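You operate a simulated robot arm through the tools that you are given. There is no shell and no other tool. Be economical: measure what you need, move in short steps, check, and stop when the job is done.

You run a simulated two-armed robot. Do the job below in one go: nothing can be reset, and whatever is moved stays where it is left.

Task
Wipe, wax and buff the dusty middle left patch of the rail.
Fine: on the black and gilt console; wipe with the white pad, wax with it from the open wax pot, buff with the grey rag, all with black band; pad and rag go back; the other patches stay.

It is judged by the outcome, as a careful person would: the job done as asked, and still so three seconds after it is handed in. It fails if anything else is knocked over, pushed out of place, dropped, spilled or broken.

Robot
Two 7-joint arms with two-finger parallel grippers on one trunk, on a base that drives. Base frame: it is fixed to the floor where the robot stands at the start and does not move with it; the origin is under the middle of the robot, x ahead of it, y to its left, z up; the surface under the hand at the start is at about z = 880. Lengths are in mm, angles in rad, forces in N, time in s.
The left shoulder is at the start at [50, 165, 1130], the right one opposite. With the tool pointing down near the work surface each hand reaches from about 240 to 700 mm from the robot's upright axis, wherever it stands, measured 20 degrees to its own side. Places, roughly: face of the plain panel [400, 900, 1000]; far left patch of the rail [500, 1400, 1000]; far right patch of the rail [500, 400, 1000]; grey rag with black band [500, 1500, 1000]; middle left patch of the rail [400, 1000, 1000]; middle right patch of the rail [400, 800, 1000]; rosette seat by the green lever [400, 1200, 1000]; rosette seat by the yellow lever [400, 600, 1000]; wax pot with black band [400, 1600, 900]; white pad with black band (6x6x4 cm) [500, 100, 900]. Payload 3.91 kg a hand.
The tool frame of a hand sits at the grasp point between the pads (the TCP): z along the fingers, y along the line on which they close. The tips reach 30 mm beyond it. The gripper opens to 110 mm. The fingers are 20 mm wide and 10 mm thick; the gripper's body (48 by 112 mm) begins 55 mm behind the TCP.
Orientation is that of the tool frame in the base frame, as [roll, pitch, yaw] about the fixed x, y, z axes, in that order (R = Rz(yaw) Ry(pitch) Rx(roll)). With the fingers straight down and closing along the base's y, the tool's x points along the base's -x, its y along +y and its z along -z.

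Tools
- The arms move only by the tool jog_arm. It takes "left_steps", "right_steps" or both (then of equal length, played together; a hand with none holds still); each is one flat list of numbers, 7 for each row, row after row: the shift along the tool's x, y, z in units of 500 mm (1.0 is 500 mm), then the turn, a rotation vector about the tool's x, y, z in units of 45 degrees (1.0 is 45 degrees), then the finger opening in cm, from 0 to 11. In form: [tx, ty, tz, rx, ry, rz, jaw, tx, ty, tz, rx, ry, rz, jaw, ...]. A call has 1 to 12 rows; each row is the pose to reach, as a shift and turn from the pose commanded when the call began, along the tool's axes at that moment. A call with a number of a shift or a turn outside -1 to 1 is refused whole. Rows are played at 5 a second. More than 50 mm and 0.15 rad between two rows, or a gripper value outside its range, and nothing of the call is played. Where a pose cannot be reached the arm comes as near as it can. A force on the tool above 40 N (or 10 N above the force at the start of the call, whichever is more), or a blocked arm, ends the call early, and 0.2 s more pass. Each finger travels about 45 mm/s and halts on what it meets, pressing with about 21 N; the grip force reading is that of the motor and also rises with nothing between the fingers. The clock runs only during rows and for 0.2 s after the last one: add rows that repeat a pose to give the fingers time. The reply holds the time, the measured pose of the TCP, the force on the tool along the base axes, the opening and the grip force, in the units named above and with some noise, with the torque about the TCP (base axes, N m) and any sound that the robot's microphone picked up, and new pictures: "show" is both (left out), scene, wrist or none (wrist: the cameras of the hands that moved).
- Cameras (640 x 400 px; columns grow to the right, rows downward): "scene" is now at [105, 55, 1331.6]; the picture's right is [0.59, -0.81, 0.00], its down [-0.21, -0.15, -0.97] and it looks along [0.78, 0.57, -0.26] (base axes); focal length 214 px, centre (320, 200). "left" rides on the left gripper at [72, -17, -103] in its tool frame; the picture's right is [0.23, 0.97, 0.00], its down [-0.76, 0.18, -0.62] and it looks along [-0.61, 0.14, 0.78] (tool axes); focal length 222 px, centre (320, 200). "right" rides on the right gripper at [72, 17, -103] in its tool frame; the picture's right is [-0.23, 0.97, 0.00], its down [-0.76, -0.18, -0.62] and it looks along [-0.61, -0.14, 0.78] (tool axes); focal length 222 px, centre (320, 200).
- move_column(by): slides the trunk up (or, below 0, down) by that many mm; the arms and the scene camera ride with it, the base frame stays. It gives what a move gives, with no picture.
- base_move(legs): drives the robot by 1 to 6 legs, each [ahead, left, turn to the left] in mm, mm and rad, along the robot's own axes; the way and the turn of a leg run together, so that a leg with both is an arc; at most 1500 mm and 3.142 rad a leg. The arms and the cameras ride along, it lands a little off, and it stops where it bumps. It gives what a move gives, and a new picture of the scene camera.
- aim_head(pan, tilt): turns the head with the scene camera to pan (to the left, within 1.396 rad either way) and tilt (down, from -0.506 to 1.204), counted from straight ahead of the robot. It gives what a move gives, and a new picture of the scene camera.
- point_at(camera, pixels): there is no depth. For up to 12 entries [column, row, z] of the newest picture of that camera ("zoom" is the newest enlarged one), the place [x, y] in the base frame at which the ray of that pixel passes the height z, good to about 2 mm. It takes no simulated time.
- close_up(camera, box): a new picture of the part [left, top, right, bottom] of that camera's present view, enlarged. It takes no simulated time.
- hand_in(): hands the job in; it is judged then, once.

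Go step by step. Measure first, check grasps and placings, and put right what went wrong. The budget is 80 turns and 260 pictures, counting those below and the enlarged ones. Unless the task says otherwise, let go and move clear before handing in, and close with one line.

The tools are called after "Emit:" as a command line: name --argument value ..., lists and objects as JSON in quotes. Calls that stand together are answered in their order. jog_arm: Moves the arms, as the interface text tells. Its arguments: {"type":"object","properties":{"left_steps":{"type":"array"},"right_steps":{"type":"array"},"show":{"type":"string","enum":["both","scene","wrist","none"]}},"required":[]} The other tools are called the same way: move_column (by) slides the trunk up or down; base_move (legs) drives the base; aim_head (pan, tilt) turns the head that bears the scene camera; point_at (camera, pixels) gives the place at which the rays of pixels pass given heights; close_up (camera, box) takes an enlarged picture of a part of a camera's view; hand_in () hands the job in.

At the start:

```text
time_s: 0.0
left_ee_pos: [316.6, 473.1, 1341.2]
left_orientation: [3.138, 0.0, 3.138]
left_contact_force: [-0.5, 0.4, -0.5]
left_wrist_torque: [-0.03, -0.03, 0.01]
left_width: 109.8
left_grip_force: 0.1
right_ee_pos: [415.5, 7.3, 1275.9]
right_orientation: [3.14, -0.001, 3.14]
right_contact_force: [0.1, 0.7, 0.4]
right_wrist_torque: [-0.03, 0.01, -0.02]
right_width: 109.8
right_grip_force: 0.1
trunk travel left (down, up): [-350.0, 153.0]
robot x, y, heading: [1.4, 2.9, 0.002]
head pan, tilt: [0.625, 0.262]
```

scene: 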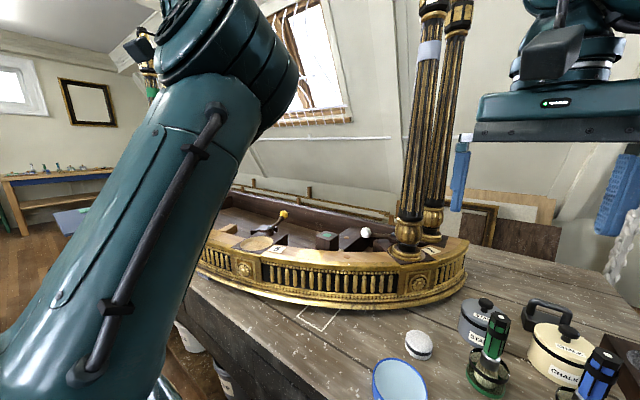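
right: 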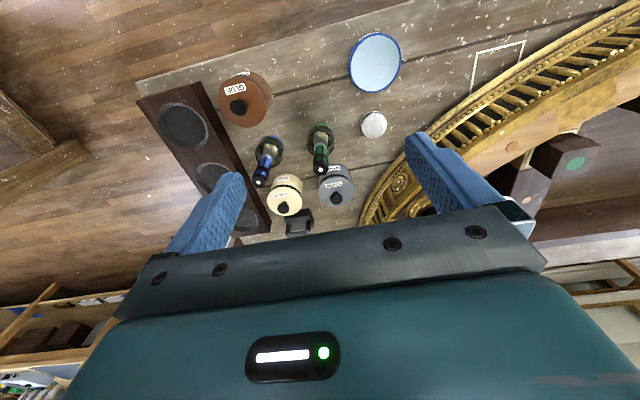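
left: 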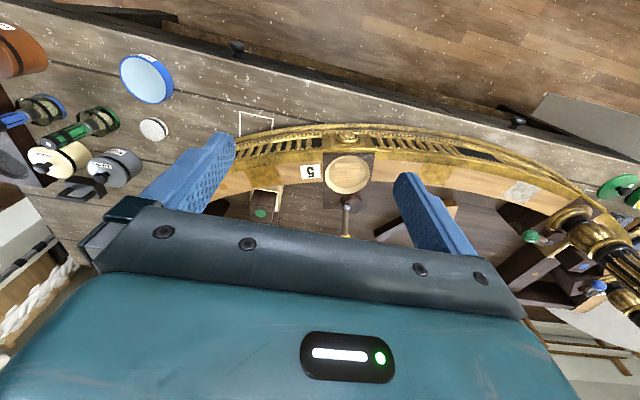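

The scene picture shows the curved console, with a white round pad near (418,345) and many pots. I'll look at the pad and the left wrist view in detail first.

Emit:
close_up --camera "scene" --box '[280, 200, 640, 400]'

Emit:
close_up --camera "left" --box '[200, 80, 640, 330]'

Emit:
close_up --camera "right" --box '[140, 20, 540, 270]'

Emit:
point_at --camera "right" --pixels '[[374, 125, 900], [374, 60, 900], [360, 125, 900], [387, 125, 900], [320, 140, 900], [336, 190, 900]]'

Emit:
aim_head --pan 1.2 --tilt 0.4

```text
1.78 times, centred on (460, 300) of scene
```

zoom: 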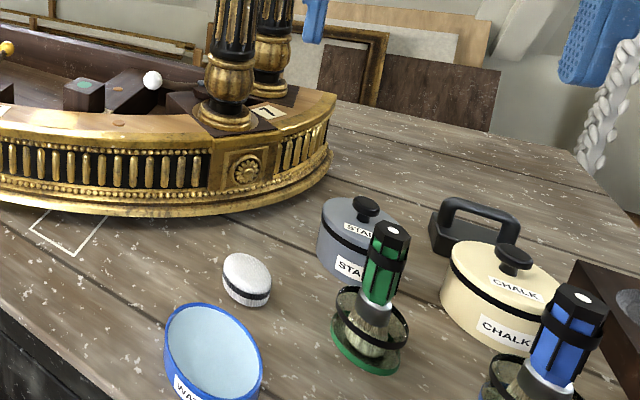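

```text
1.45 times, centred on (420, 205) of left
```

zoom: 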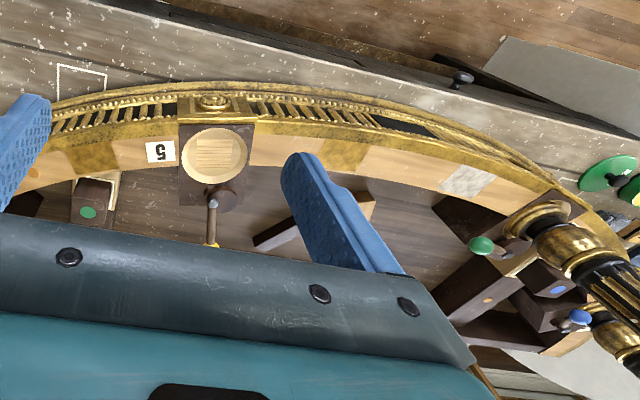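

```text
1.60 times, centred on (340, 145) of right
```

zoom: 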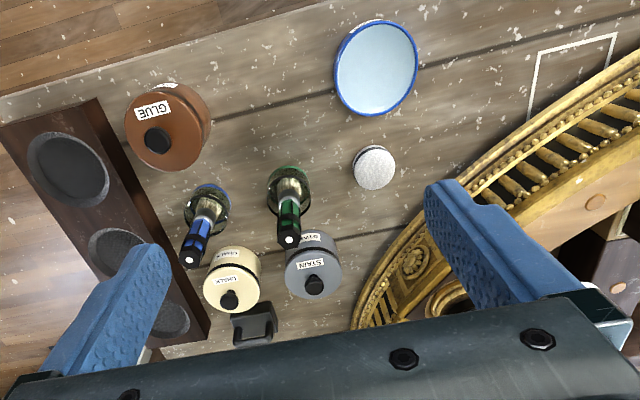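

```text
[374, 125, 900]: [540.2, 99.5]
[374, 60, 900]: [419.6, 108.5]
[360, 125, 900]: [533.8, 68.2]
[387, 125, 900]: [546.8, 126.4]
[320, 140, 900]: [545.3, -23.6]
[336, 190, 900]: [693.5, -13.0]
```

```text
time_s: 1.0
left_ee_pos: [316.4, 472.6, 1342.2]
left_orientation: [3.14, -0.001, 3.138]
left_contact_force: [-0.3, 0.9, 0.1]
left_wrist_torque: [0.04, -0.03, -0.01]
left_width: 109.9
left_grip_force: 0.1
right_ee_pos: [415.7, 6.1, 1277.1]
right_orientation: [3.141, -0.001, -3.141]
right_contact_force: [0.1, 0.0, 0.6]
right_wrist_torque: [-0.02, 0.03, 0.0]
right_width: 109.8
right_grip_force: 0.0
trunk travel left (down, up): [-350.0, 153.0]
robot x, y, heading: [-0.2, 0.9, 0.004]
head pan, tilt: [1.201, 0.4]
```

scene: 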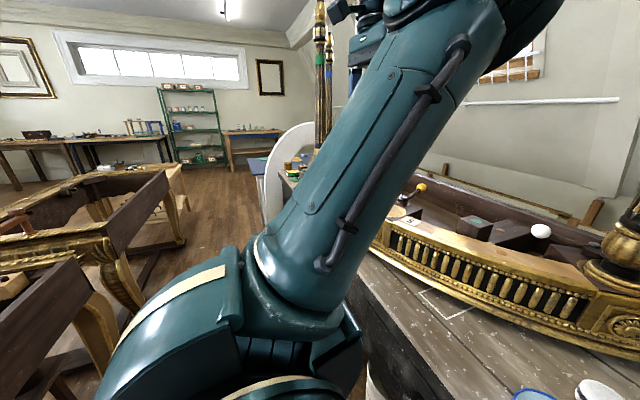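

The pad is at about (540, 100). I'll move the right hand above it, still high, and look down.

Emit:
jog_arm --right_steps '[-0.04, 0.03, 0.05, 0, 0, 0, 11, -0.08, 0.06, 0.1, 0, 0, 0, 11, -0.12, 0.09, 0.15, 0, 0, 0, 11, -0.15, 0.12, 0.2, 0, 0, 0, 11, -0.15, 0.15, 0.25, 0, 0, 0, 11, -0.15, 0.188, 0.28, 0, 0, 0, 11]' --show "wrist"

Emit:
point_at --camera "left" --pixels '[[521, 191, 1000], [347, 174, 1000], [435, 175, 1000], [610, 190, 900], [270, 190, 1000], [540, 135, 880], [230, 190, 1000]]'

```text
time_s: 2.4
left_ee_pos: [316.8, 471.5, 1341.3]
left_orientation: [-3.14, 0.0, 3.137]
left_contact_force: [-0.1, -0.5, 0.0]
left_wrist_torque: [-0.02, 0.01, 0.01]
left_width: 109.9
left_grip_force: 0.1
right_ee_pos: [492.3, 102.8, 1136.4]
right_orientation: [3.141, -0.001, -3.141]
right_contact_force: [0.7, -0.4, -0.2]
right_wrist_torque: [-0.02, 0.0, 0.02]
right_width: 110.1
right_grip_force: 0.1
trunk travel left (down, up): [-350.0, 153.0]
robot x, y, heading: [-0.0, 1.4, -0.001]
head pan, tilt: [1.201, 0.4]
```

right: 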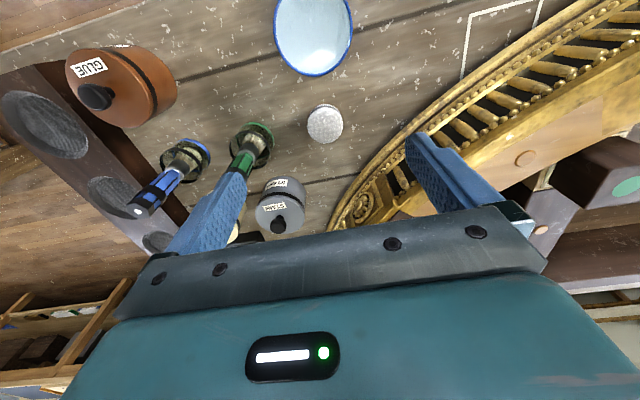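

```text
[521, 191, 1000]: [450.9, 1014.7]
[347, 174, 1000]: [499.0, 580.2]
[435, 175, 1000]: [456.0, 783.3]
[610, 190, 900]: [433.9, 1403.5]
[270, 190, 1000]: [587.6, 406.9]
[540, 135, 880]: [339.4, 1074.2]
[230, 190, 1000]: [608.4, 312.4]
```

The dusty grey patch is around (451, 1015). Now I'll measure the pad and its neighbours in the right view.

Emit:
close_up --camera "right" --box '[230, 30, 430, 200]'

Emit:
point_at --camera "right" --pixels '[[324, 123, 920], [307, 123, 920], [342, 123, 920], [325, 142, 920], [325, 143, 880], [325, 105, 920], [310, 76, 880], [310, 70, 920], [375, 150, 900], [345, 190, 900], [405, 125, 900], [280, 183, 930]]'

```text
2.35 times, centred on (330, 115) of right
```

zoom: 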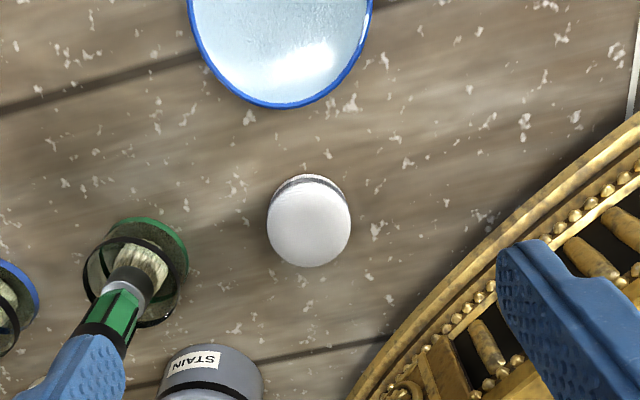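

```text
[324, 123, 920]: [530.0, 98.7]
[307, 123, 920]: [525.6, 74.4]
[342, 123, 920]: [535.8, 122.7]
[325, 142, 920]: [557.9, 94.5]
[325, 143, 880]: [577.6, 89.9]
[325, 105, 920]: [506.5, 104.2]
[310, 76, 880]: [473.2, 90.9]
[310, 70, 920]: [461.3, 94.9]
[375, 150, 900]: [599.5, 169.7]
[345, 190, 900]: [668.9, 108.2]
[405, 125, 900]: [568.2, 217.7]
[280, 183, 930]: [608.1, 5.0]
```

The pad centre is about (533, 100). I'll check the green brush's position for clearance to the gripper body.

Emit:
point_at --camera "right" --pixels '[[325, 125, 920], [325, 127, 900], [238, 185, 980], [238, 165, 980], [253, 140, 900], [268, 150, 890], [272, 135, 900], [278, 180, 920], [265, 185, 920]]'

Emit:
jog_arm --right_steps '[-0.03, -0.003, 0.06, 0, 0, 0, 8, -0.06, -0.003, 0.12, 0, 0, 0, 8, -0.084, -0.003, 0.18, 0, 0, 0, 8, -0.084, -0.003, 0.24, 0, 0, 0, 8]' --show "wrist"

```text
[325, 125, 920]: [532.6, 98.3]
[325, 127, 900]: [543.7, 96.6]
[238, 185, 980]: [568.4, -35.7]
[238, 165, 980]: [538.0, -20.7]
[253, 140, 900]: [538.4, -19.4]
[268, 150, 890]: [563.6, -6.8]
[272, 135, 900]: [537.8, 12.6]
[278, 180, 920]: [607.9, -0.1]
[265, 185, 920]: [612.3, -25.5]
```

```text
time_s: 3.4
left_ee_pos: [316.4, 472.4, 1341.4]
left_orientation: [3.139, -0.001, 3.137]
left_contact_force: [0.2, 0.0, 0.2]
left_wrist_torque: [0.01, 0.02, -0.01]
left_width: 110.2
left_grip_force: 0.0
right_ee_pos: [532.8, 97.2, 1016.3]
right_orientation: [3.139, 0.0, -3.141]
right_contact_force: [0.0, -0.8, -0.3]
right_wrist_torque: [0.0, 0.04, -0.02]
right_width: 80.0
right_grip_force: 0.0
trunk travel left (down, up): [-350.0, 153.0]
robot x, y, heading: [-3.0, -0.0, 0.002]
head pan, tilt: [1.201, 0.4]
```

right: 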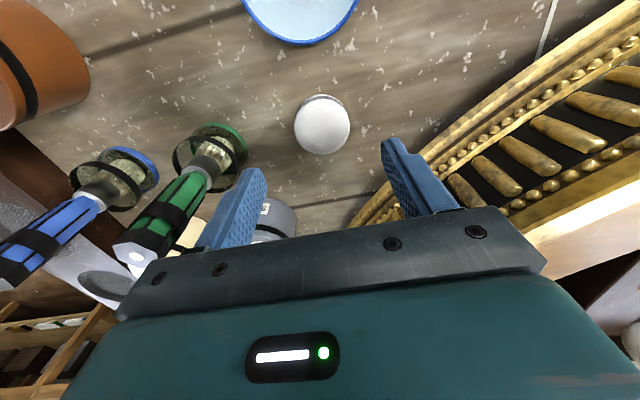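

Emit:
point_at --camera "right" --pixels '[[322, 126, 920], [322, 126, 910], [322, 126, 900], [294, 126, 910], [350, 126, 910], [322, 155, 905], [322, 95, 885]]'

Emit:
close_up --camera "right" --box '[260, 70, 390, 180]'

```text
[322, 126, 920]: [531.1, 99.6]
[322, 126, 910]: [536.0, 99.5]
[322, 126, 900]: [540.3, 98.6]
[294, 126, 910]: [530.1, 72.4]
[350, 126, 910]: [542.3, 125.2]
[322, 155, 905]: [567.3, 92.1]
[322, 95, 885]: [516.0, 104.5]
```

```text
3.64 times, centred on (325, 125) of right
```

zoom: 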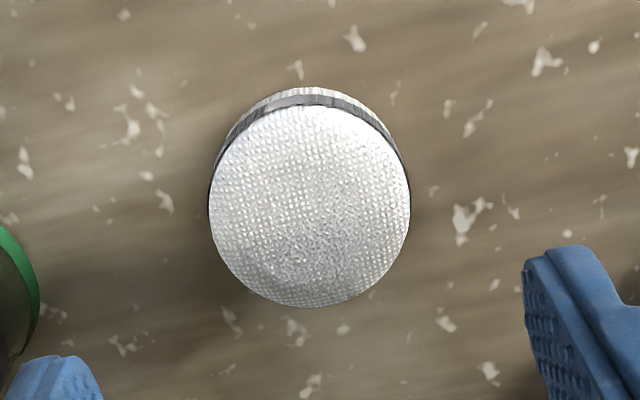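

Both views put the pad at (532, 99), top near 920. I'll descend to TCP z 924 so about 14 mm of pad stays below the tips, then close.

Emit:
jog_arm --right_steps '[0, 0.003, 0.08, 0, 0, 0, 8, 0, 0.003, 0.14, 0, 0, 0, 8, 0, 0.003, 0.184, 0, 0, 0, 8, 0, 0.003, 0.184, 0, 0, 0, 7, 0, 0.003, 0.184, 0, 0, 0, 5, 0, 0.003, 0.184, 0, 0, 0, 5, 0, 0.003, 0.184, 0, 0, 0, 4, 0, 0.003, 0.184, 0, 0, 0, 4]' --show "wrist"

```text
time_s: 5.2
left_ee_pos: [315.5, 472.8, 1341.3]
left_orientation: [3.138, 0.0, 3.137]
left_contact_force: [-0.7, 0.6, -0.2]
left_wrist_torque: [-0.02, 0.01, 0.03]
left_width: 110.0
left_grip_force: 0.0
right_ee_pos: [533.9, 102.6, 925.4]
right_orientation: [3.14, 0.001, 3.141]
right_contact_force: [-1.1, -0.8, -0.4]
right_wrist_torque: [-0.01, 0.0, -0.03]
right_width: 51.6
right_grip_force: 21.1
trunk travel left (down, up): [-350.0, 153.0]
robot x, y, heading: [1.4, -2.9, -0.003]
head pan, tilt: [1.201, 0.4]
```

right: 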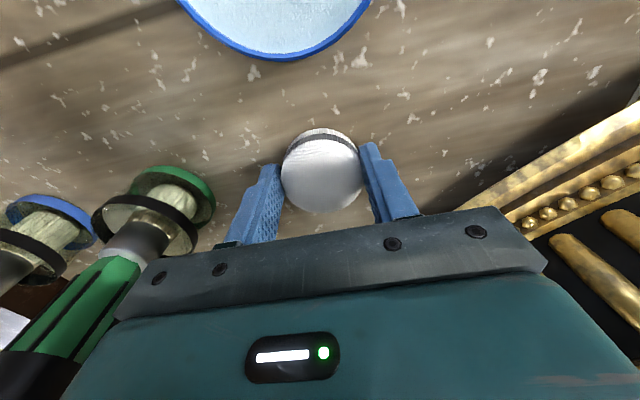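

Pad is gripped (width 51.6, 21 N). I'll lift it to travel height and pull it in, keeping the bottom visible if possible.

Emit:
jog_arm --right_steps '[0, 0, -0.08, 0, 0, 0, 4, 0, 0, -0.16, 0, 0, 0, 4, 0, 0, -0.25, 0, 0, 0, 4, 0, 0, -0.34, 0, 0, 0, 4, 0.08, -0.02, -0.4, 0, 0, 0, 4, 0.15, -0.06, -0.45, 0, 0, 0, 4, 0.22, -0.1, -0.5, 0, 0, 0, 4, 0.28, -0.14, -0.54, 0, 0, 0, 4, 0.3, -0.18, -0.56, 0, 0, 0, 4]' --show "wrist"

Emit:
aim_head --pan 0.4 --tilt 0.6

```text
refused: row 5 steps farther than a row can; nothing moved
```

```text
time_s: 6.3
left_ee_pos: [316.0, 471.5, 1342.5]
left_orientation: [3.14, 0.002, 3.138]
left_contact_force: [-0.1, -0.7, 0.6]
left_wrist_torque: [0.02, 0.02, -0.02]
left_width: 110.0
left_grip_force: 0.1
right_ee_pos: [532.1, 101.8, 925.3]
right_orientation: [3.139, -0.001, 3.14]
right_contact_force: [-0.3, 0.0, -0.6]
right_wrist_torque: [0.0, -0.01, 0.0]
right_width: 51.4
right_grip_force: 21.3
trunk travel left (down, up): [-350.0, 153.0]
robot x, y, heading: [0.1, 6.3, 0.002]
head pan, tilt: [0.4, 0.6]
```

scene: 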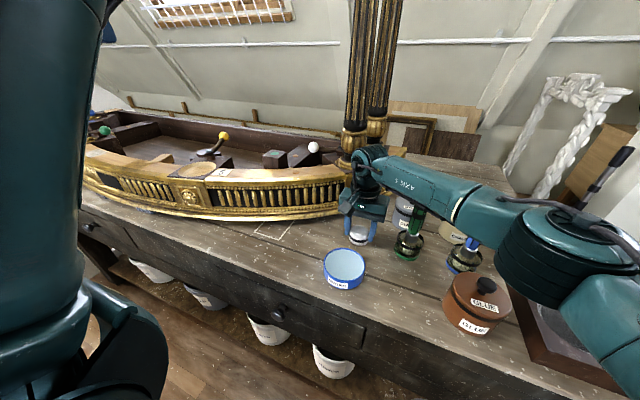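

The bench and clearances are clear. I'll redo the lift with smaller rows.

Emit:
jog_arm --right_steps '[0, 0, -0.08, 0, 0, 0, 4, 0, 0, -0.16, 0, 0, 0, 4, 0, 0, -0.25, 0, 0, 0, 4, 0, 0, -0.34, 0, 0, 0, 4, 0.05, 0, -0.41, 0, 0, 0, 4, 0.1, -0.03, -0.47, 0, 0, 0, 4, 0.15, -0.07, -0.52, 0, 0, 0, 4, 0.2, -0.11, -0.56, 0, 0, 0, 4, 0.25, -0.15, -0.58, 0, 0, 0, 4]' --show "wrist"

Emit:
point_at --camera "scene" --pixels '[[320, 340, 860], [150, 255, 860], [230, 293, 860], [420, 365, 860]]'

```text
time_s: 8.3
left_ee_pos: [315.4, 471.2, 1342.1]
left_orientation: [3.139, 0.001, 3.139]
left_contact_force: [-0.2, 0.2, -0.8]
left_wrist_torque: [0.02, -0.02, 0.03]
left_width: 109.9
left_grip_force: 0.0
right_ee_pos: [408.3, 25.3, 1215.1]
right_orientation: [3.14, 0.003, -3.141]
right_contact_force: [-0.3, -0.1, 1.3]
right_wrist_torque: [0.0, 0.02, -0.04]
right_width: 40.2
right_grip_force: 0.0
trunk travel left (down, up): [-350.0, 153.0]
robot x, y, heading: [0.9, -0.5, -0.003]
head pan, tilt: [0.4, 0.6]
```

right: 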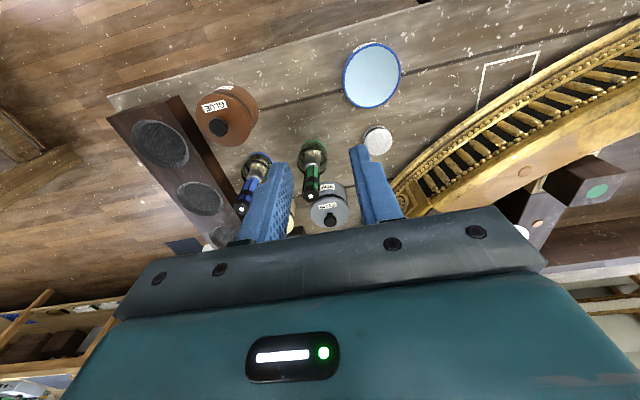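

```text
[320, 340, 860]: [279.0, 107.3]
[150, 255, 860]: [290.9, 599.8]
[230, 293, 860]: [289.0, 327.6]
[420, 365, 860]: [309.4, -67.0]
```

The pad slipped out (width 40, no grip) and is still on the bench near px (378,140). I'll look at how it stands.

Emit:
close_up --camera "right" --box '[320, 90, 440, 180]'

Emit:
point_at --camera "right" --pixels '[[378, 141, 920], [378, 141, 910]]'

Emit:
close_up --camera "scene" --box '[310, 200, 430, 290]'

```text
4.44 times, centred on (380, 135) of right
```

zoom: 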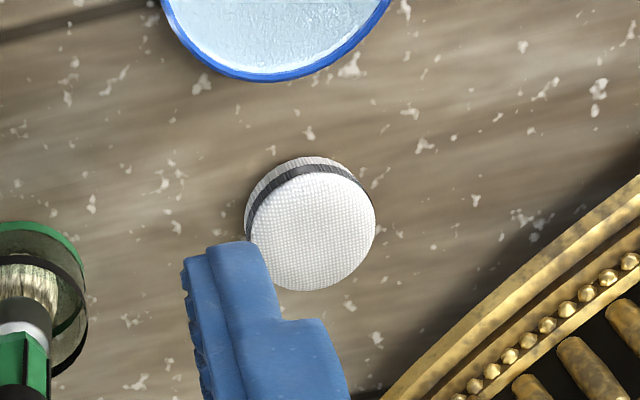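

```text
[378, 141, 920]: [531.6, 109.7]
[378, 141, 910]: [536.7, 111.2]
```

```text
4.44 times, centred on (370, 245) of scene
```

zoom: 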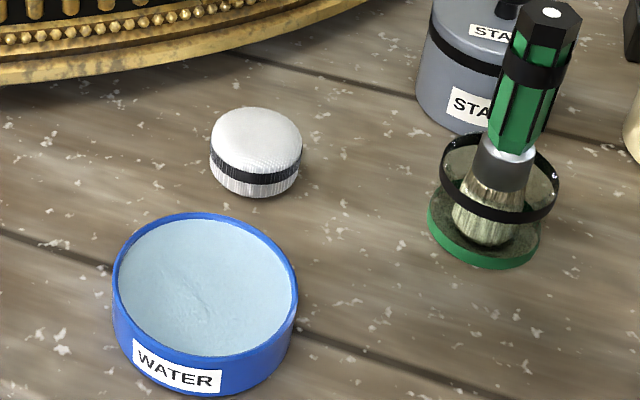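

The pad sits upright, about (532, 110); the earlier grip was on its domed upper part. I'll go back above it with jaws open, and check before descending deeper.

Emit:
jog_arm --right_steps '[-0.05, 0.04, 0.03, 0, 0, 0, 8, -0.1, 0.08, 0.07, 0, 0, 0, 8, -0.15, 0.12, 0.11, 0, 0, 0, 8, -0.2, 0.15, 0.16, 0, 0, 0, 8, -0.248, 0.165, 0.22, 0, 0, 0, 8, -0.248, 0.165, 0.31, 0, 0, 0, 8, -0.248, 0.165, 0.4, 0, 0, 0, 8]' --show "wrist"

Emit:
close_up --camera "right" --box '[250, 60, 410, 180]'

```text
time_s: 9.9
left_ee_pos: [317.1, 472.3, 1341.7]
left_orientation: [3.14, -0.002, 3.139]
left_contact_force: [0.0, 0.2, 0.0]
left_wrist_torque: [0.03, -0.01, -0.02]
left_width: 110.0
left_grip_force: 0.1
right_ee_pos: [531.8, 109.5, 1014.2]
right_orientation: [3.141, -0.002, -3.141]
right_contact_force: [0.2, 0.4, -0.2]
right_wrist_torque: [0.01, 0.03, 0.03]
right_width: 80.0
right_grip_force: 0.0
trunk travel left (down, up): [-350.0, 153.0]
robot x, y, heading: [2.2, 1.4, 0.002]
head pan, tilt: [0.4, 0.6]
```

right: 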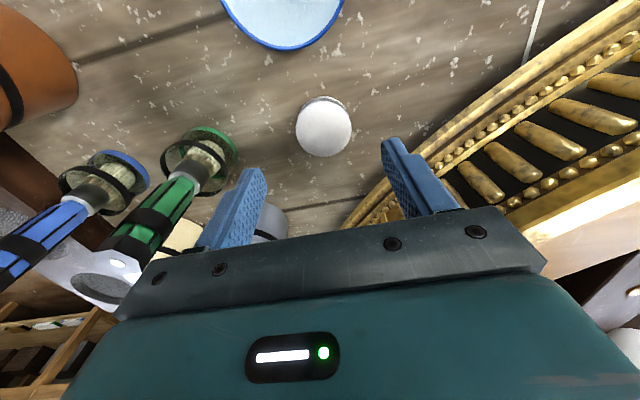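

```text
3.33 times, centred on (330, 120) of right
```

zoom: 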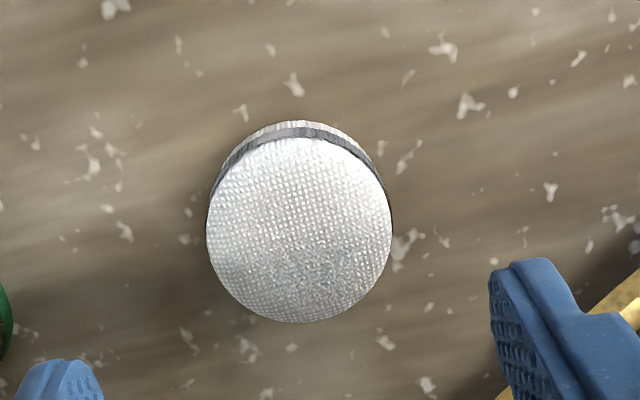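

Emit:
point_at --camera "right" --pixels '[[323.5, 96.3, 882], [323.5, 100.5, 903], [324, 128.4, 920], [324, 128.4, 912], [321, 156, 905], [321, 156, 912]]'

Emit:
point_at --camera "scene" --pixels '[[367, 244.5, 880], [358, 234, 905], [377, 234, 905]]'

```text
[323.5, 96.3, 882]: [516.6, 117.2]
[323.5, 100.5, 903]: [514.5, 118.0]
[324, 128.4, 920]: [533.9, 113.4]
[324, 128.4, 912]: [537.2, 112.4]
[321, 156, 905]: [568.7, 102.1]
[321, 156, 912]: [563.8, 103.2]
```

```text
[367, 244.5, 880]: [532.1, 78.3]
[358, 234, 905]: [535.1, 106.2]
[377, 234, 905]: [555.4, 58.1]
```

Emit:
close_up --camera "scene" --box '[320, 205, 400, 265]'

Emit:
point_at --camera "scene" --pixels '[[345.4, 236.5, 900], [365.7, 236.5, 900], [355.6, 242.3, 900], [357, 244, 881], [355.6, 224, 920]]'

```text
6.67 times, centred on (360, 235) of scene
```

zoom: 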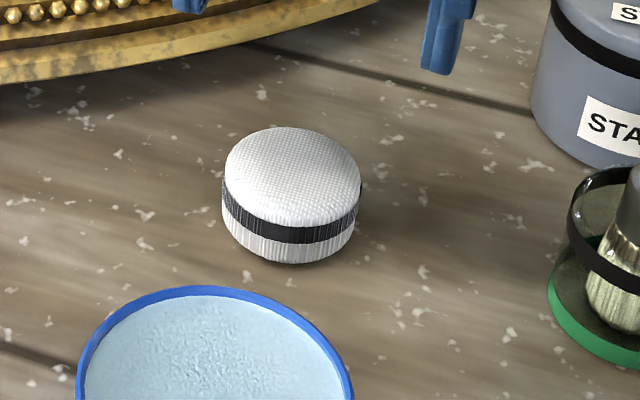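

```text
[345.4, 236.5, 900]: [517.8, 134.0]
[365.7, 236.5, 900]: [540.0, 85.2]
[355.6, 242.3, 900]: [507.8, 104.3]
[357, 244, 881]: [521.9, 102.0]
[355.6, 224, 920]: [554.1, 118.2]
```

From the near and far edges the pad's true centre is about x 542, y 110, so my last grip was off-centre by 8 mm. I'll descend there, deeper (TCP 916), close, then lift slowly by 30 mm as a test.

Emit:
jog_arm --right_steps '[-0.022, 0.001, 0.07, 0, 0, 0, 8, -0.022, 0.001, 0.14, 0, 0, 0, 8, -0.022, 0.001, 0.197, 0, 0, 0, 8, -0.022, 0.001, 0.197, 0, 0, 0, 7, -0.022, 0.001, 0.197, 0, 0, 0, 5, -0.022, 0.001, 0.197, 0, 0, 0, 4, -0.022, 0.001, 0.197, 0, 0, 0, 4, -0.022, 0.001, 0.197, 0, 0, 0, 4, -0.022, 0.001, 0.187, 0, 0, 0, 4, -0.022, 0.001, 0.177, 0, 0, 0, 4, -0.022, 0.001, 0.157, 0, 0, 0, 4, -0.022, 0.001, 0.137, 0, 0, 0, 4]' --show "both"

Emit:
close_up --camera "right" --box '[220, 80, 420, 220]'

Emit:
close_up --camera "scene" --box '[320, 185, 400, 265]'

```text
time_s: 12.5
left_ee_pos: [314.7, 472.8, 1340.8]
left_orientation: [3.141, 0.0, 3.139]
left_contact_force: [0.1, 0.3, -0.6]
left_wrist_torque: [0.0, 0.0, 0.04]
left_width: 110.0
left_grip_force: 0.1
right_ee_pos: [541.2, 108.8, 945.7]
right_orientation: [3.139, -0.001, 3.141]
right_contact_force: [-0.6, 0.1, -0.2]
right_wrist_torque: [-0.01, 0.01, 0.02]
right_width: 51.8
right_grip_force: 21.0
trunk travel left (down, up): [-350.0, 153.0]
robot x, y, heading: [-0.4, -2.6, 0.001]
head pan, tilt: [0.4, 0.6]
```

scene: 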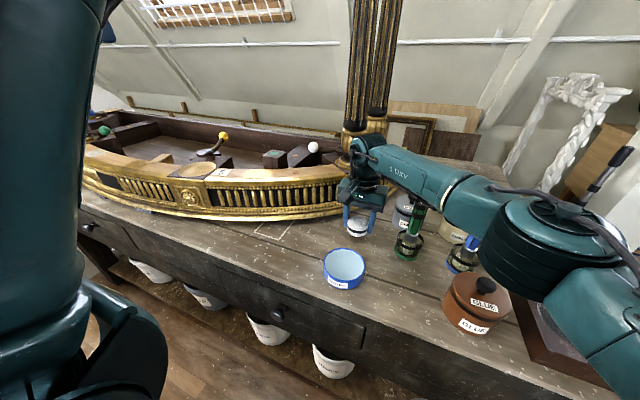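
right: 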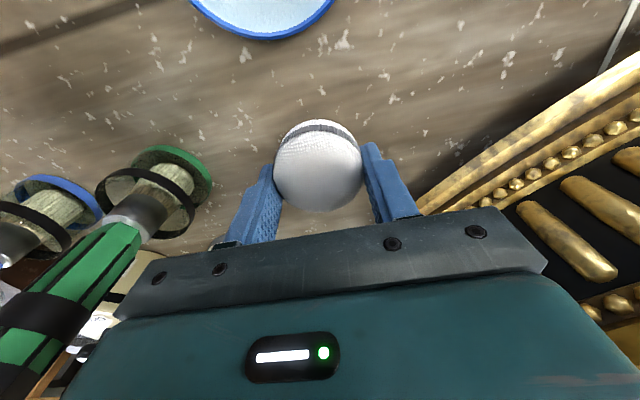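

```text
2.86 times, centred on (320, 150) of right
```

zoom: 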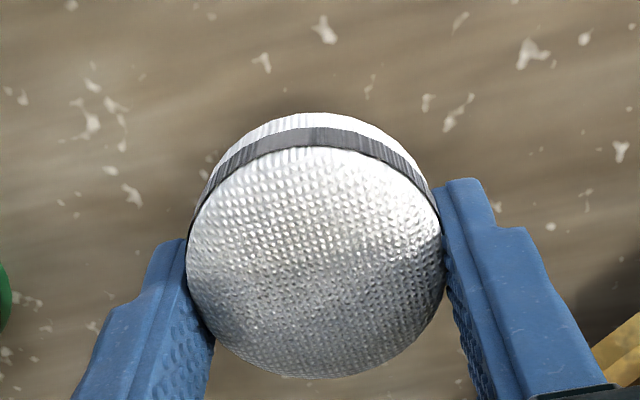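

```text
5.00 times, centred on (360, 225) of scene
```

zoom: 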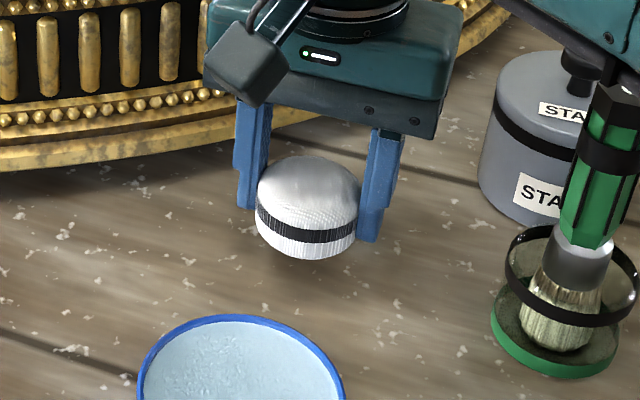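

The pad is off the bench, width 51.8 at 21 N and clearly lifted. I'll lift further, more gently than before, then draw it in.

Emit:
jog_arm --right_steps '[0, 0, -0.04, 0, 0, 0, 4, 0, 0, -0.08, 0, 0, 0, 4, 0, 0, -0.12, 0, 0, 0, 4, 0, 0, -0.16, 0, 0, 0, 4, 0, 0, -0.21, 0, 0, 0, 4, 0, 0, -0.26, 0, 0, 0, 4, 0, 0, -0.31, 0, 0, 0, 4, 0, 0, -0.36, 0, 0, 0, 4, 0.03, -0.02, -0.4, 0, 0, 0, 4, 0.06, -0.04, -0.44, 0, 0, 0, 4, 0.1, -0.06, -0.48, 0, 0, 0, 4, 0.14, -0.08, -0.5, 0, 0, 0, 4]' --show "wrist"

```text
time_s: 15.1
left_ee_pos: [315.8, 471.9, 1342.6]
left_orientation: [3.14, -0.001, 3.138]
left_contact_force: [0.1, -0.4, 0.2]
left_wrist_torque: [0.02, 0.0, -0.02]
left_width: 110.0
left_grip_force: 0.0
right_ee_pos: [470.4, 66.5, 1197.3]
right_orientation: [3.139, 0.0, -3.141]
right_contact_force: [-0.8, 0.1, 0.1]
right_wrist_torque: [-0.05, -0.05, 0.0]
right_width: 52.0
right_grip_force: 20.6
right hand out of reach, approached as far as the arm can: row 6, 7, 8, 9
trunk travel left (down, up): [-350.0, 153.0]
robot x, y, heading: [-0.1, -1.9, 0.001]
head pan, tilt: [0.4, 0.6]
```

right: 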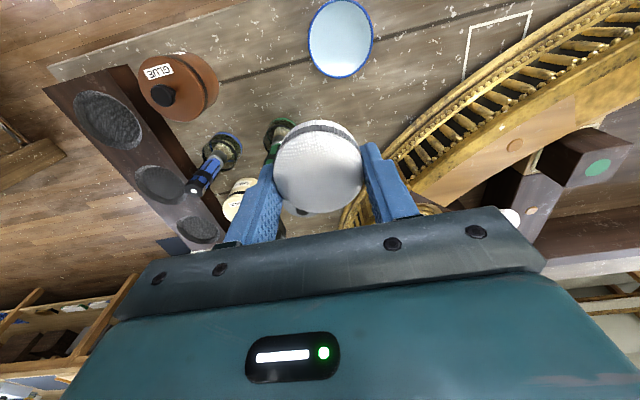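

The pad is firmly held. I'll draw the right hand in to about (390, -90), then drive left 600 mm.

Emit:
jog_arm --right_steps '[0.04, -0.06, 0, 0, 0, 0, 4, 0.08, -0.12, 0, 0, 0, 0, 4, 0.12, -0.18, 0, 0, 0, 0, 4, 0.16, -0.24, 0, 0, 0, 0, 4, 0.16, -0.31, 0, 0, 0, 0, 4]' --show "none"

Emit:
base_move --legs '[[0, 600, 0]]'

Emit:
aim_head --pan 0.9 --tilt 0.4

```text
time_s: 16.3
left_ee_pos: [316.2, 472.3, 1341.8]
left_orientation: [3.139, 0.0, 3.137]
left_contact_force: [0.0, 0.2, 0.9]
left_wrist_torque: [0.0, 0.0, 0.0]
left_width: 109.9
left_grip_force: 0.1
right_ee_pos: [393.0, -86.5, 1197.7]
right_orientation: [3.139, 0.0, -3.14]
right_contact_force: [-1.0, 0.7, -0.2]
right_wrist_torque: [0.01, 0.03, -0.04]
right_width: 52.0
right_grip_force: 20.6
trunk travel left (down, up): [-350.0, 153.0]
robot x, y, heading: [1.0, 0.1, 0.0]
head pan, tilt: [0.4, 0.6]
```

```text
time_s: 22.0
left_ee_pos: [309.2, 1069.3, 1342.1]
left_orientation: [3.14, 0.001, -3.136]
left_contact_force: [-1.1, 0.7, -0.8]
left_wrist_torque: [-0.01, -0.02, 0.03]
left_width: 110.0
left_grip_force: 0.0
right_ee_pos: [391.3, 511.8, 1198.2]
right_orientation: [3.138, 0.001, -3.131]
right_contact_force: [0.1, 0.5, -0.2]
right_wrist_torque: [0.01, 0.0, 0.0]
right_width: 51.9
right_grip_force: 20.8
trunk travel left (down, up): [-350.0, 153.0]
robot x, y, heading: [-3.0, 593.7, 0.011]
head pan, tilt: [0.4, 0.6]
```

scene: 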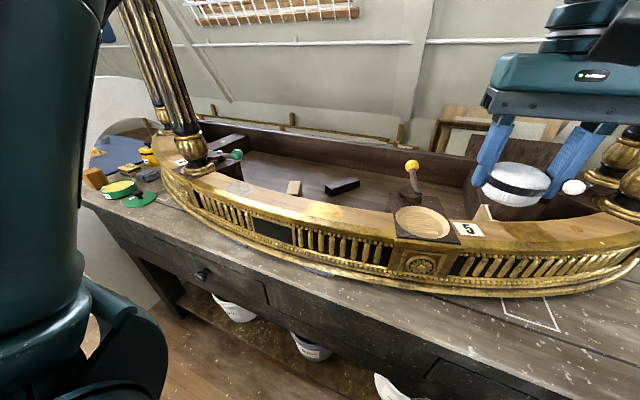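

```text
time_s: 22.9
left_ee_pos: [308.8, 1067.8, 1341.2]
left_orientation: [3.139, 0.001, -3.134]
left_contact_force: [-0.3, 0.0, 0.2]
left_wrist_torque: [0.01, 0.0, -0.06]
left_width: 110.2
left_grip_force: 0.0
right_ee_pos: [391.3, 512.4, 1197.8]
right_orientation: [3.14, 0.0, -3.132]
right_contact_force: [-0.8, 0.2, 0.6]
right_wrist_torque: [0.0, 0.05, 0.02]
right_width: 52.0
right_grip_force: 20.9
trunk travel left (down, up): [-350.0, 153.0]
robot x, y, heading: [0.6, 594.8, 0.013]
head pan, tilt: [0.901, 0.4]
```

scene: 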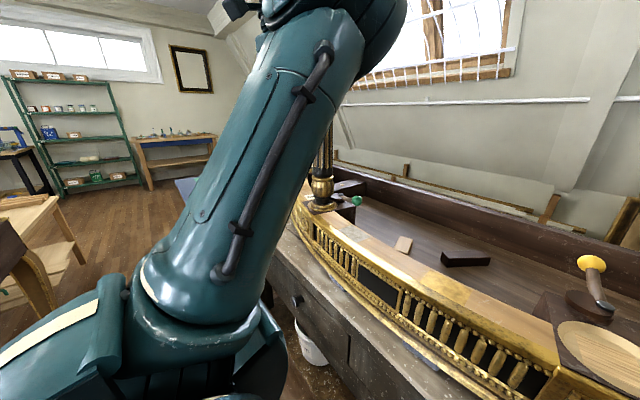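

The grey dusty patch shows at px (235,187) in the first of these pictures, next to gold patches further right. I'll measure it and the column, then drive on.

Emit:
base_move --legs '[[0, 500, -0.012]]'

Emit:
aim_head --pan -0.1 --tilt 0.75

```text
time_s: 27.8
left_ee_pos: [311.3, 1563.2, 1341.5]
left_orientation: [3.141, 0.003, 3.139]
left_contact_force: [-0.3, -0.1, -0.2]
left_wrist_torque: [0.0, -0.01, -0.01]
left_width: 109.8
left_grip_force: 0.0
right_ee_pos: [386.9, 1006.2, 1197.5]
right_orientation: [3.14, 0.001, 3.141]
right_contact_force: [-0.2, 0.1, -0.3]
right_wrist_torque: [0.0, 0.01, 0.03]
right_width: 52.0
right_grip_force: 21.2
trunk travel left (down, up): [-350.0, 153.0]
robot x, y, heading: [-4.6, 1090.4, -0.002]
head pan, tilt: [0.901, 0.4]
```

scene: 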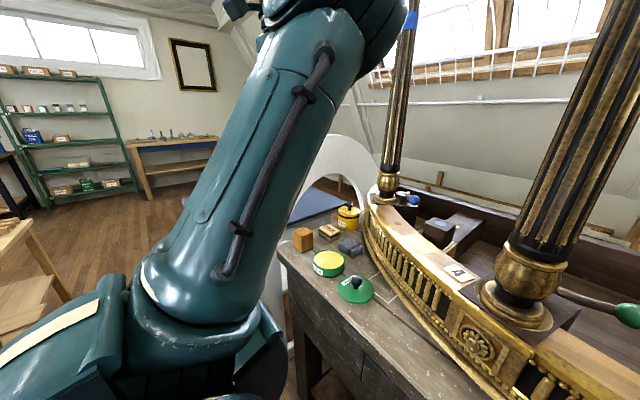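

```text
time_s: 29.1
left_ee_pos: [311.8, 1563.6, 1341.7]
left_orientation: [3.141, 0.0, 3.138]
left_contact_force: [-0.5, 0.5, 0.0]
left_wrist_torque: [0.03, -0.01, -0.04]
left_width: 110.0
left_grip_force: 0.1
right_ee_pos: [387.0, 1006.0, 1198.8]
right_orientation: [3.141, 0.0, 3.139]
right_contact_force: [0.4, 0.3, -0.6]
right_wrist_torque: [0.02, 0.01, 0.01]
right_width: 51.7
right_grip_force: 21.1
trunk travel left (down, up): [-350.0, 153.0]
robot x, y, heading: [-4.2, 1090.2, -0.0]
head pan, tilt: [-0.099, 0.75]
```

scene: 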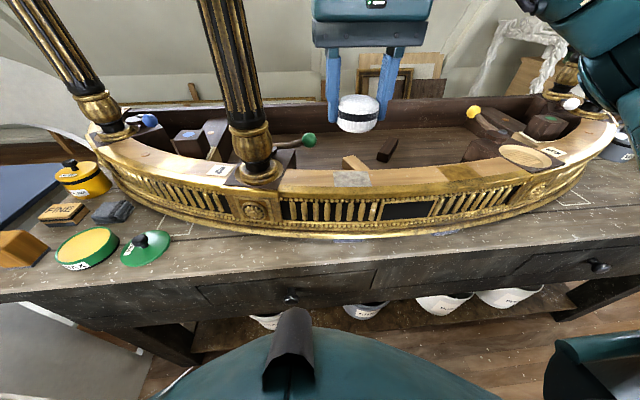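

Excellent view: the grey dusty patch is at px (352,179), the column base at (262,165), and wax pots and blocks lie to the left. I'll zoom in on both regions and measure.

Emit:
close_up --camera "scene" --box '[0, 110, 240, 280]'

Emit:
close_up --camera "scene" --box '[250, 80, 500, 240]'

Emit:
point_at --camera "scene" --pixels '[[352, 179, 1000], [333, 175, 1000], [369, 172, 1000], [335, 187, 1000], [372, 186, 1000], [262, 175, 1000], [285, 168, 1000], [85, 248, 900], [145, 245, 900], [115, 212, 900], [80, 175, 900], [352, 240, 880]]'

```text
2.35 times, centred on (120, 195) of scene
```

zoom: 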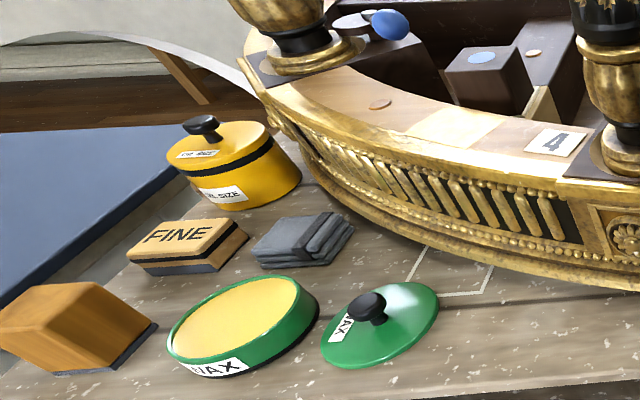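

```text
2.50 times, centred on (375, 160) of scene
```

zoom: 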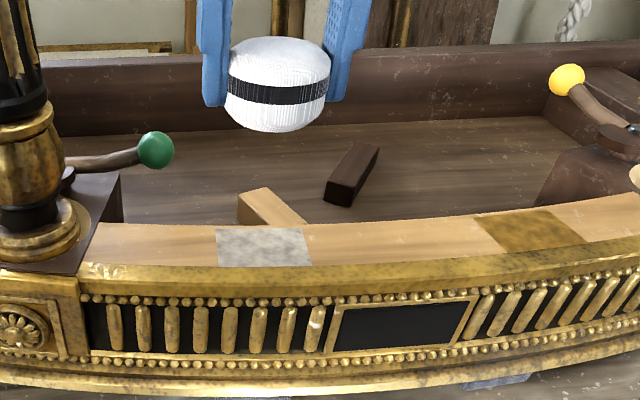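

```text
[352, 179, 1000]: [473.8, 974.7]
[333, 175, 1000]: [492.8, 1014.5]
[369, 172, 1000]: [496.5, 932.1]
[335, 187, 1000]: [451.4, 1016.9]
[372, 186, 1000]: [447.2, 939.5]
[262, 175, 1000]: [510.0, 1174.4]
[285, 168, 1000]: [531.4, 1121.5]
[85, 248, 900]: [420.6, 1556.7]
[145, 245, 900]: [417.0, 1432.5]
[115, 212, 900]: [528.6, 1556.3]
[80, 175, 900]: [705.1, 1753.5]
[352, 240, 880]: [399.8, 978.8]
```

Triangulating the two views puts the rail top near z 1027 and the patch centre near (441, 982), about 75 × 40 mm. I'll bring the pad above it at TCP 1110 and look.

Emit:
jog_arm --right_steps '[-0.04, -0.015, 0.05, 0, 0, 0, 4, -0.08, -0.03, 0.1, 0, 0, 0, 4, -0.108, -0.048, 0.15, 0, 0, 0, 4, -0.108, -0.048, 0.176, 0, 0, 0, 4, -0.108, -0.048, 0.176, 0, 0, 0, 4]' --show "both"

Emit:
close_up --camera "scene" --box '[280, 110, 440, 230]'

Emit:
close_up --camera "right" --box '[200, 20, 440, 220]'

```text
time_s: 30.3
left_ee_pos: [311.5, 1563.5, 1340.7]
left_orientation: [3.14, -0.001, 3.138]
left_contact_force: [0.8, -0.1, 0.3]
left_wrist_torque: [0.02, 0.01, 0.01]
left_width: 110.0
left_grip_force: 0.0
right_ee_pos: [443.0, 980.4, 1109.9]
right_orientation: [3.14, 0.0, 3.141]
right_contact_force: [0.1, 1.4, 0.5]
right_wrist_torque: [-0.01, -0.02, 0.01]
right_width: 51.8
right_grip_force: 21.3
trunk travel left (down, up): [-350.0, 153.0]
robot x, y, heading: [-4.7, 1091.5, -0.0]
head pan, tilt: [-0.099, 0.75]
```

scene: 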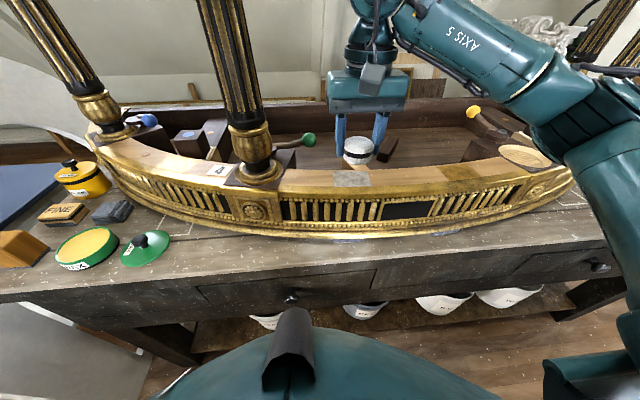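
right: 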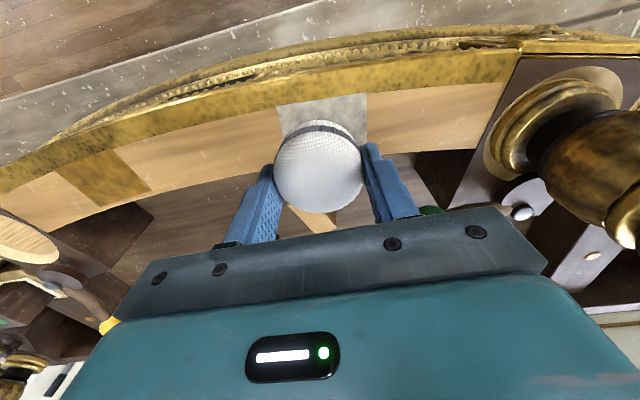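

```text
3.33 times, centred on (360, 170) of scene
```

zoom: 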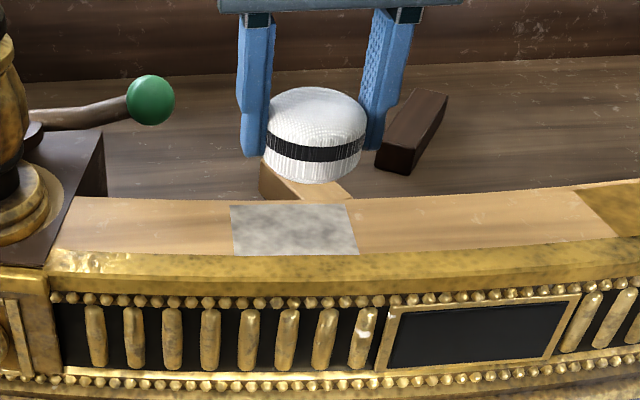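

```text
2.00 times, centred on (320, 120) of right
```

zoom: 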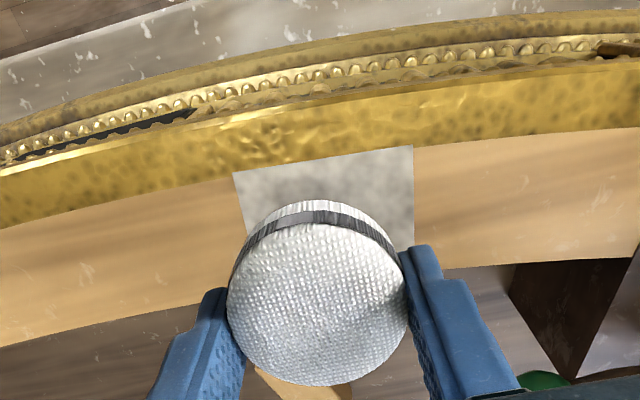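

Emit:
point_at --camera "right" --pixels '[[276.5, 106.5, 1000], [366, 92.5, 1000], [366.5, 143.5, 1000], [276.5, 106.5, 1030], [366, 92.5, 1030], [366.5, 143.5, 1030]]'

Emit:
point_at --camera "scene" --pixels '[[333, 171.5, 1000], [333.5, 186.5, 1000], [371.5, 186, 1000], [368, 171.5, 1000], [333, 171.5, 1030], [333.5, 186.5, 1030], [371.5, 186, 1030], [368, 171.5, 1030]]'

```text
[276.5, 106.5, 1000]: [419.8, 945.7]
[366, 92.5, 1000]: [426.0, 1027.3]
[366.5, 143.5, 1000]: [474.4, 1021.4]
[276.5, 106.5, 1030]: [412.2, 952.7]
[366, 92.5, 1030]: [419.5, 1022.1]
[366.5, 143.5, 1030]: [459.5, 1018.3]
```

```text
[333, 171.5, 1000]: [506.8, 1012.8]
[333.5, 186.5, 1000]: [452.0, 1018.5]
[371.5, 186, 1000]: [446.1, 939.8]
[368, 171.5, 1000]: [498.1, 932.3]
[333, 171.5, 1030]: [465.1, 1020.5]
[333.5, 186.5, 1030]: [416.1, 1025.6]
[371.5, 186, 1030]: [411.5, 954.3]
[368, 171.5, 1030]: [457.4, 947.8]
```

The two views agree at z≈1029: patch corners about (412,953), (418,1024), (462,1019), (458,948), centre (437, 986). I'll descend gently over the centre until contact is felt.

Emit:
jog_arm --right_steps '[0.01, 0.011, 0.04, 0, 0, 0, 4, 0.01, 0.011, 0.07, 0, 0, 0, 4, 0.01, 0.011, 0.08, 0, 0, 0, 4, 0.01, 0.011, 0.086, 0, 0, 0, 4, 0.01, 0.011, 0.09, 0, 0, 0, 4, 0.01, 0.011, 0.09, 0, 0, 0, 4]' --show "both"

Emit:
close_up --camera "scene" --box '[280, 110, 440, 230]'

```text
time_s: 31.7
left_ee_pos: [312.2, 1562.5, 1340.6]
left_orientation: [3.14, 0.001, 3.138]
left_contact_force: [-0.5, 0.4, -0.4]
left_wrist_torque: [0.02, -0.01, 0.01]
left_width: 110.0
left_grip_force: 0.0
right_ee_pos: [436.9, 986.9, 1066.3]
right_orientation: [3.14, -0.001, 3.139]
right_contact_force: [0.4, 0.3, -0.8]
right_wrist_torque: [0.04, 0.0, -0.02]
right_width: 51.9
right_grip_force: 20.4
trunk travel left (down, up): [-350.0, 153.0]
robot x, y, heading: [-3.3, 1090.9, 0.002]
head pan, tilt: [-0.099, 0.75]
```

scene: 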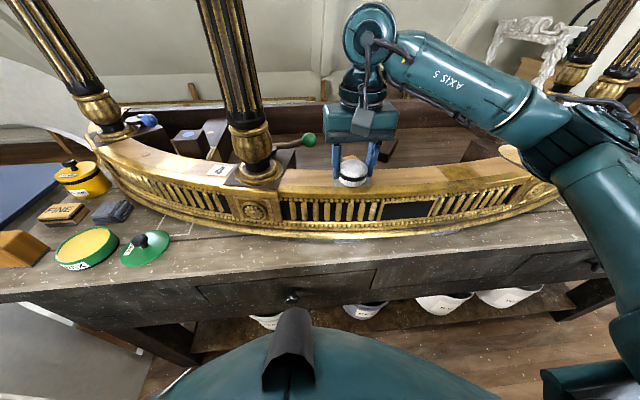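
right: 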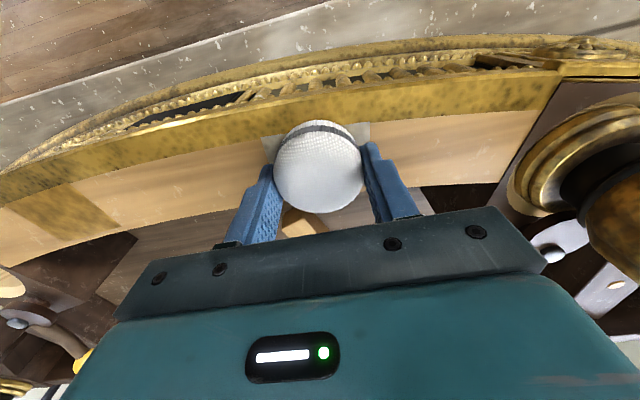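

```text
3.33 times, centred on (360, 170) of scene
```

zoom: 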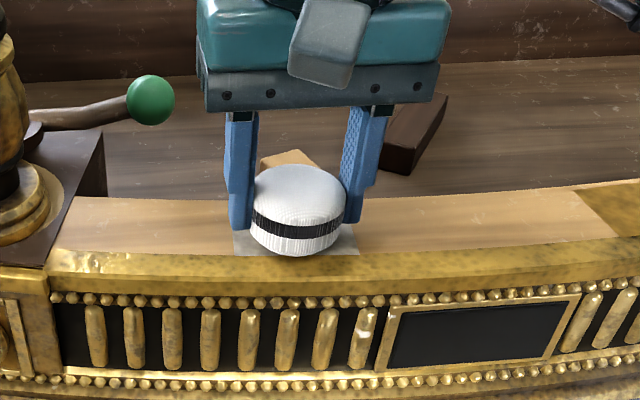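

Nearly touching, no force yet. I'll press down in 2 mm steps.

Emit:
jog_arm --right_steps '[0, 0, 0.004, 0, 0, 0, 4, 0, 0, 0.008, 0, 0, 0, 4, 0, 0, 0.011, 0, 0, 0, 4, 0, 0, 0.011, 0, 0, 0, 4]' --show "none"

```text
time_s: 32.7
left_ee_pos: [310.6, 1562.0, 1341.8]
left_orientation: [3.14, 0.002, 3.138]
left_contact_force: [0.0, 0.3, 0.6]
left_wrist_torque: [-0.02, 0.01, 0.01]
left_width: 110.0
left_grip_force: 0.0
right_ee_pos: [435.4, 987.5, 1062.5]
right_orientation: [3.139, 0.008, 3.137]
right_contact_force: [6.9, -3.4, 28.8]
right_wrist_torque: [-0.17, 0.09, 0.04]
right_width: 52.2
right_grip_force: 21.1
trunk travel left (down, up): [-350.0, 153.0]
robot x, y, heading: [-6.3, 1091.9, 0.001]
head pan, tilt: [-0.099, 0.75]
```

Contact at 29 N; I'll ease 1.5 mm and wipe with strokes along the patch.

Emit:
jog_arm --right_steps '[0, 0, -0.003, 0, 0, 0, 4, 0, 0.03, -0.003, 0, 0, 0, 4, 0, 0.06, -0.003, 0, 0, 0, 4, 0, 0.03, -0.003, 0, 0, 0, 4, 0, 0, -0.003, 0, 0, 0, 4, 0, -0.03, -0.003, 0, 0, 0, 4, 0, -0.06, -0.003, 0, 0, 0, 4, 0, -0.03, -0.003, 0, 0, 0, 4, 0, 0, -0.003, 0, 0, 0, 4]' --show "wrist"

Emit:
close_up --camera "scene" --box '[280, 110, 440, 230]'

```text
time_s: 34.7
left_ee_pos: [310.4, 1562.1, 1342.7]
left_orientation: [3.139, 0.002, 3.135]
left_contact_force: [-0.3, -0.1, -0.3]
left_wrist_torque: [0.03, 0.01, 0.0]
left_width: 109.9
left_grip_force: 0.1
right_ee_pos: [434.6, 983.9, 1062.8]
right_orientation: [3.141, 0.001, 3.139]
right_contact_force: [0.7, -9.3, 21.3]
right_wrist_torque: [-0.24, 0.01, 0.02]
right_width: 51.9
right_grip_force: 20.9
trunk travel left (down, up): [-350.0, 153.0]
robot x, y, heading: [-7.4, 1092.0, -0.005]
head pan, tilt: [-0.099, 0.75]
```

right: 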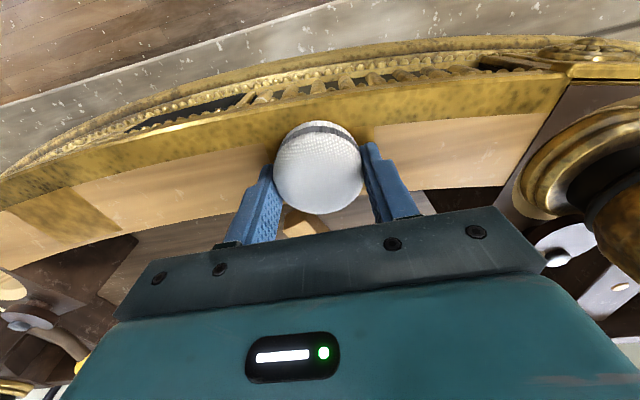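

```text
3.33 times, centred on (360, 170) of scene
```

zoom: 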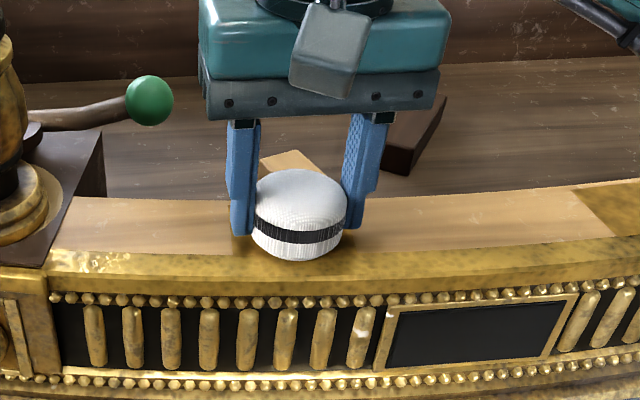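

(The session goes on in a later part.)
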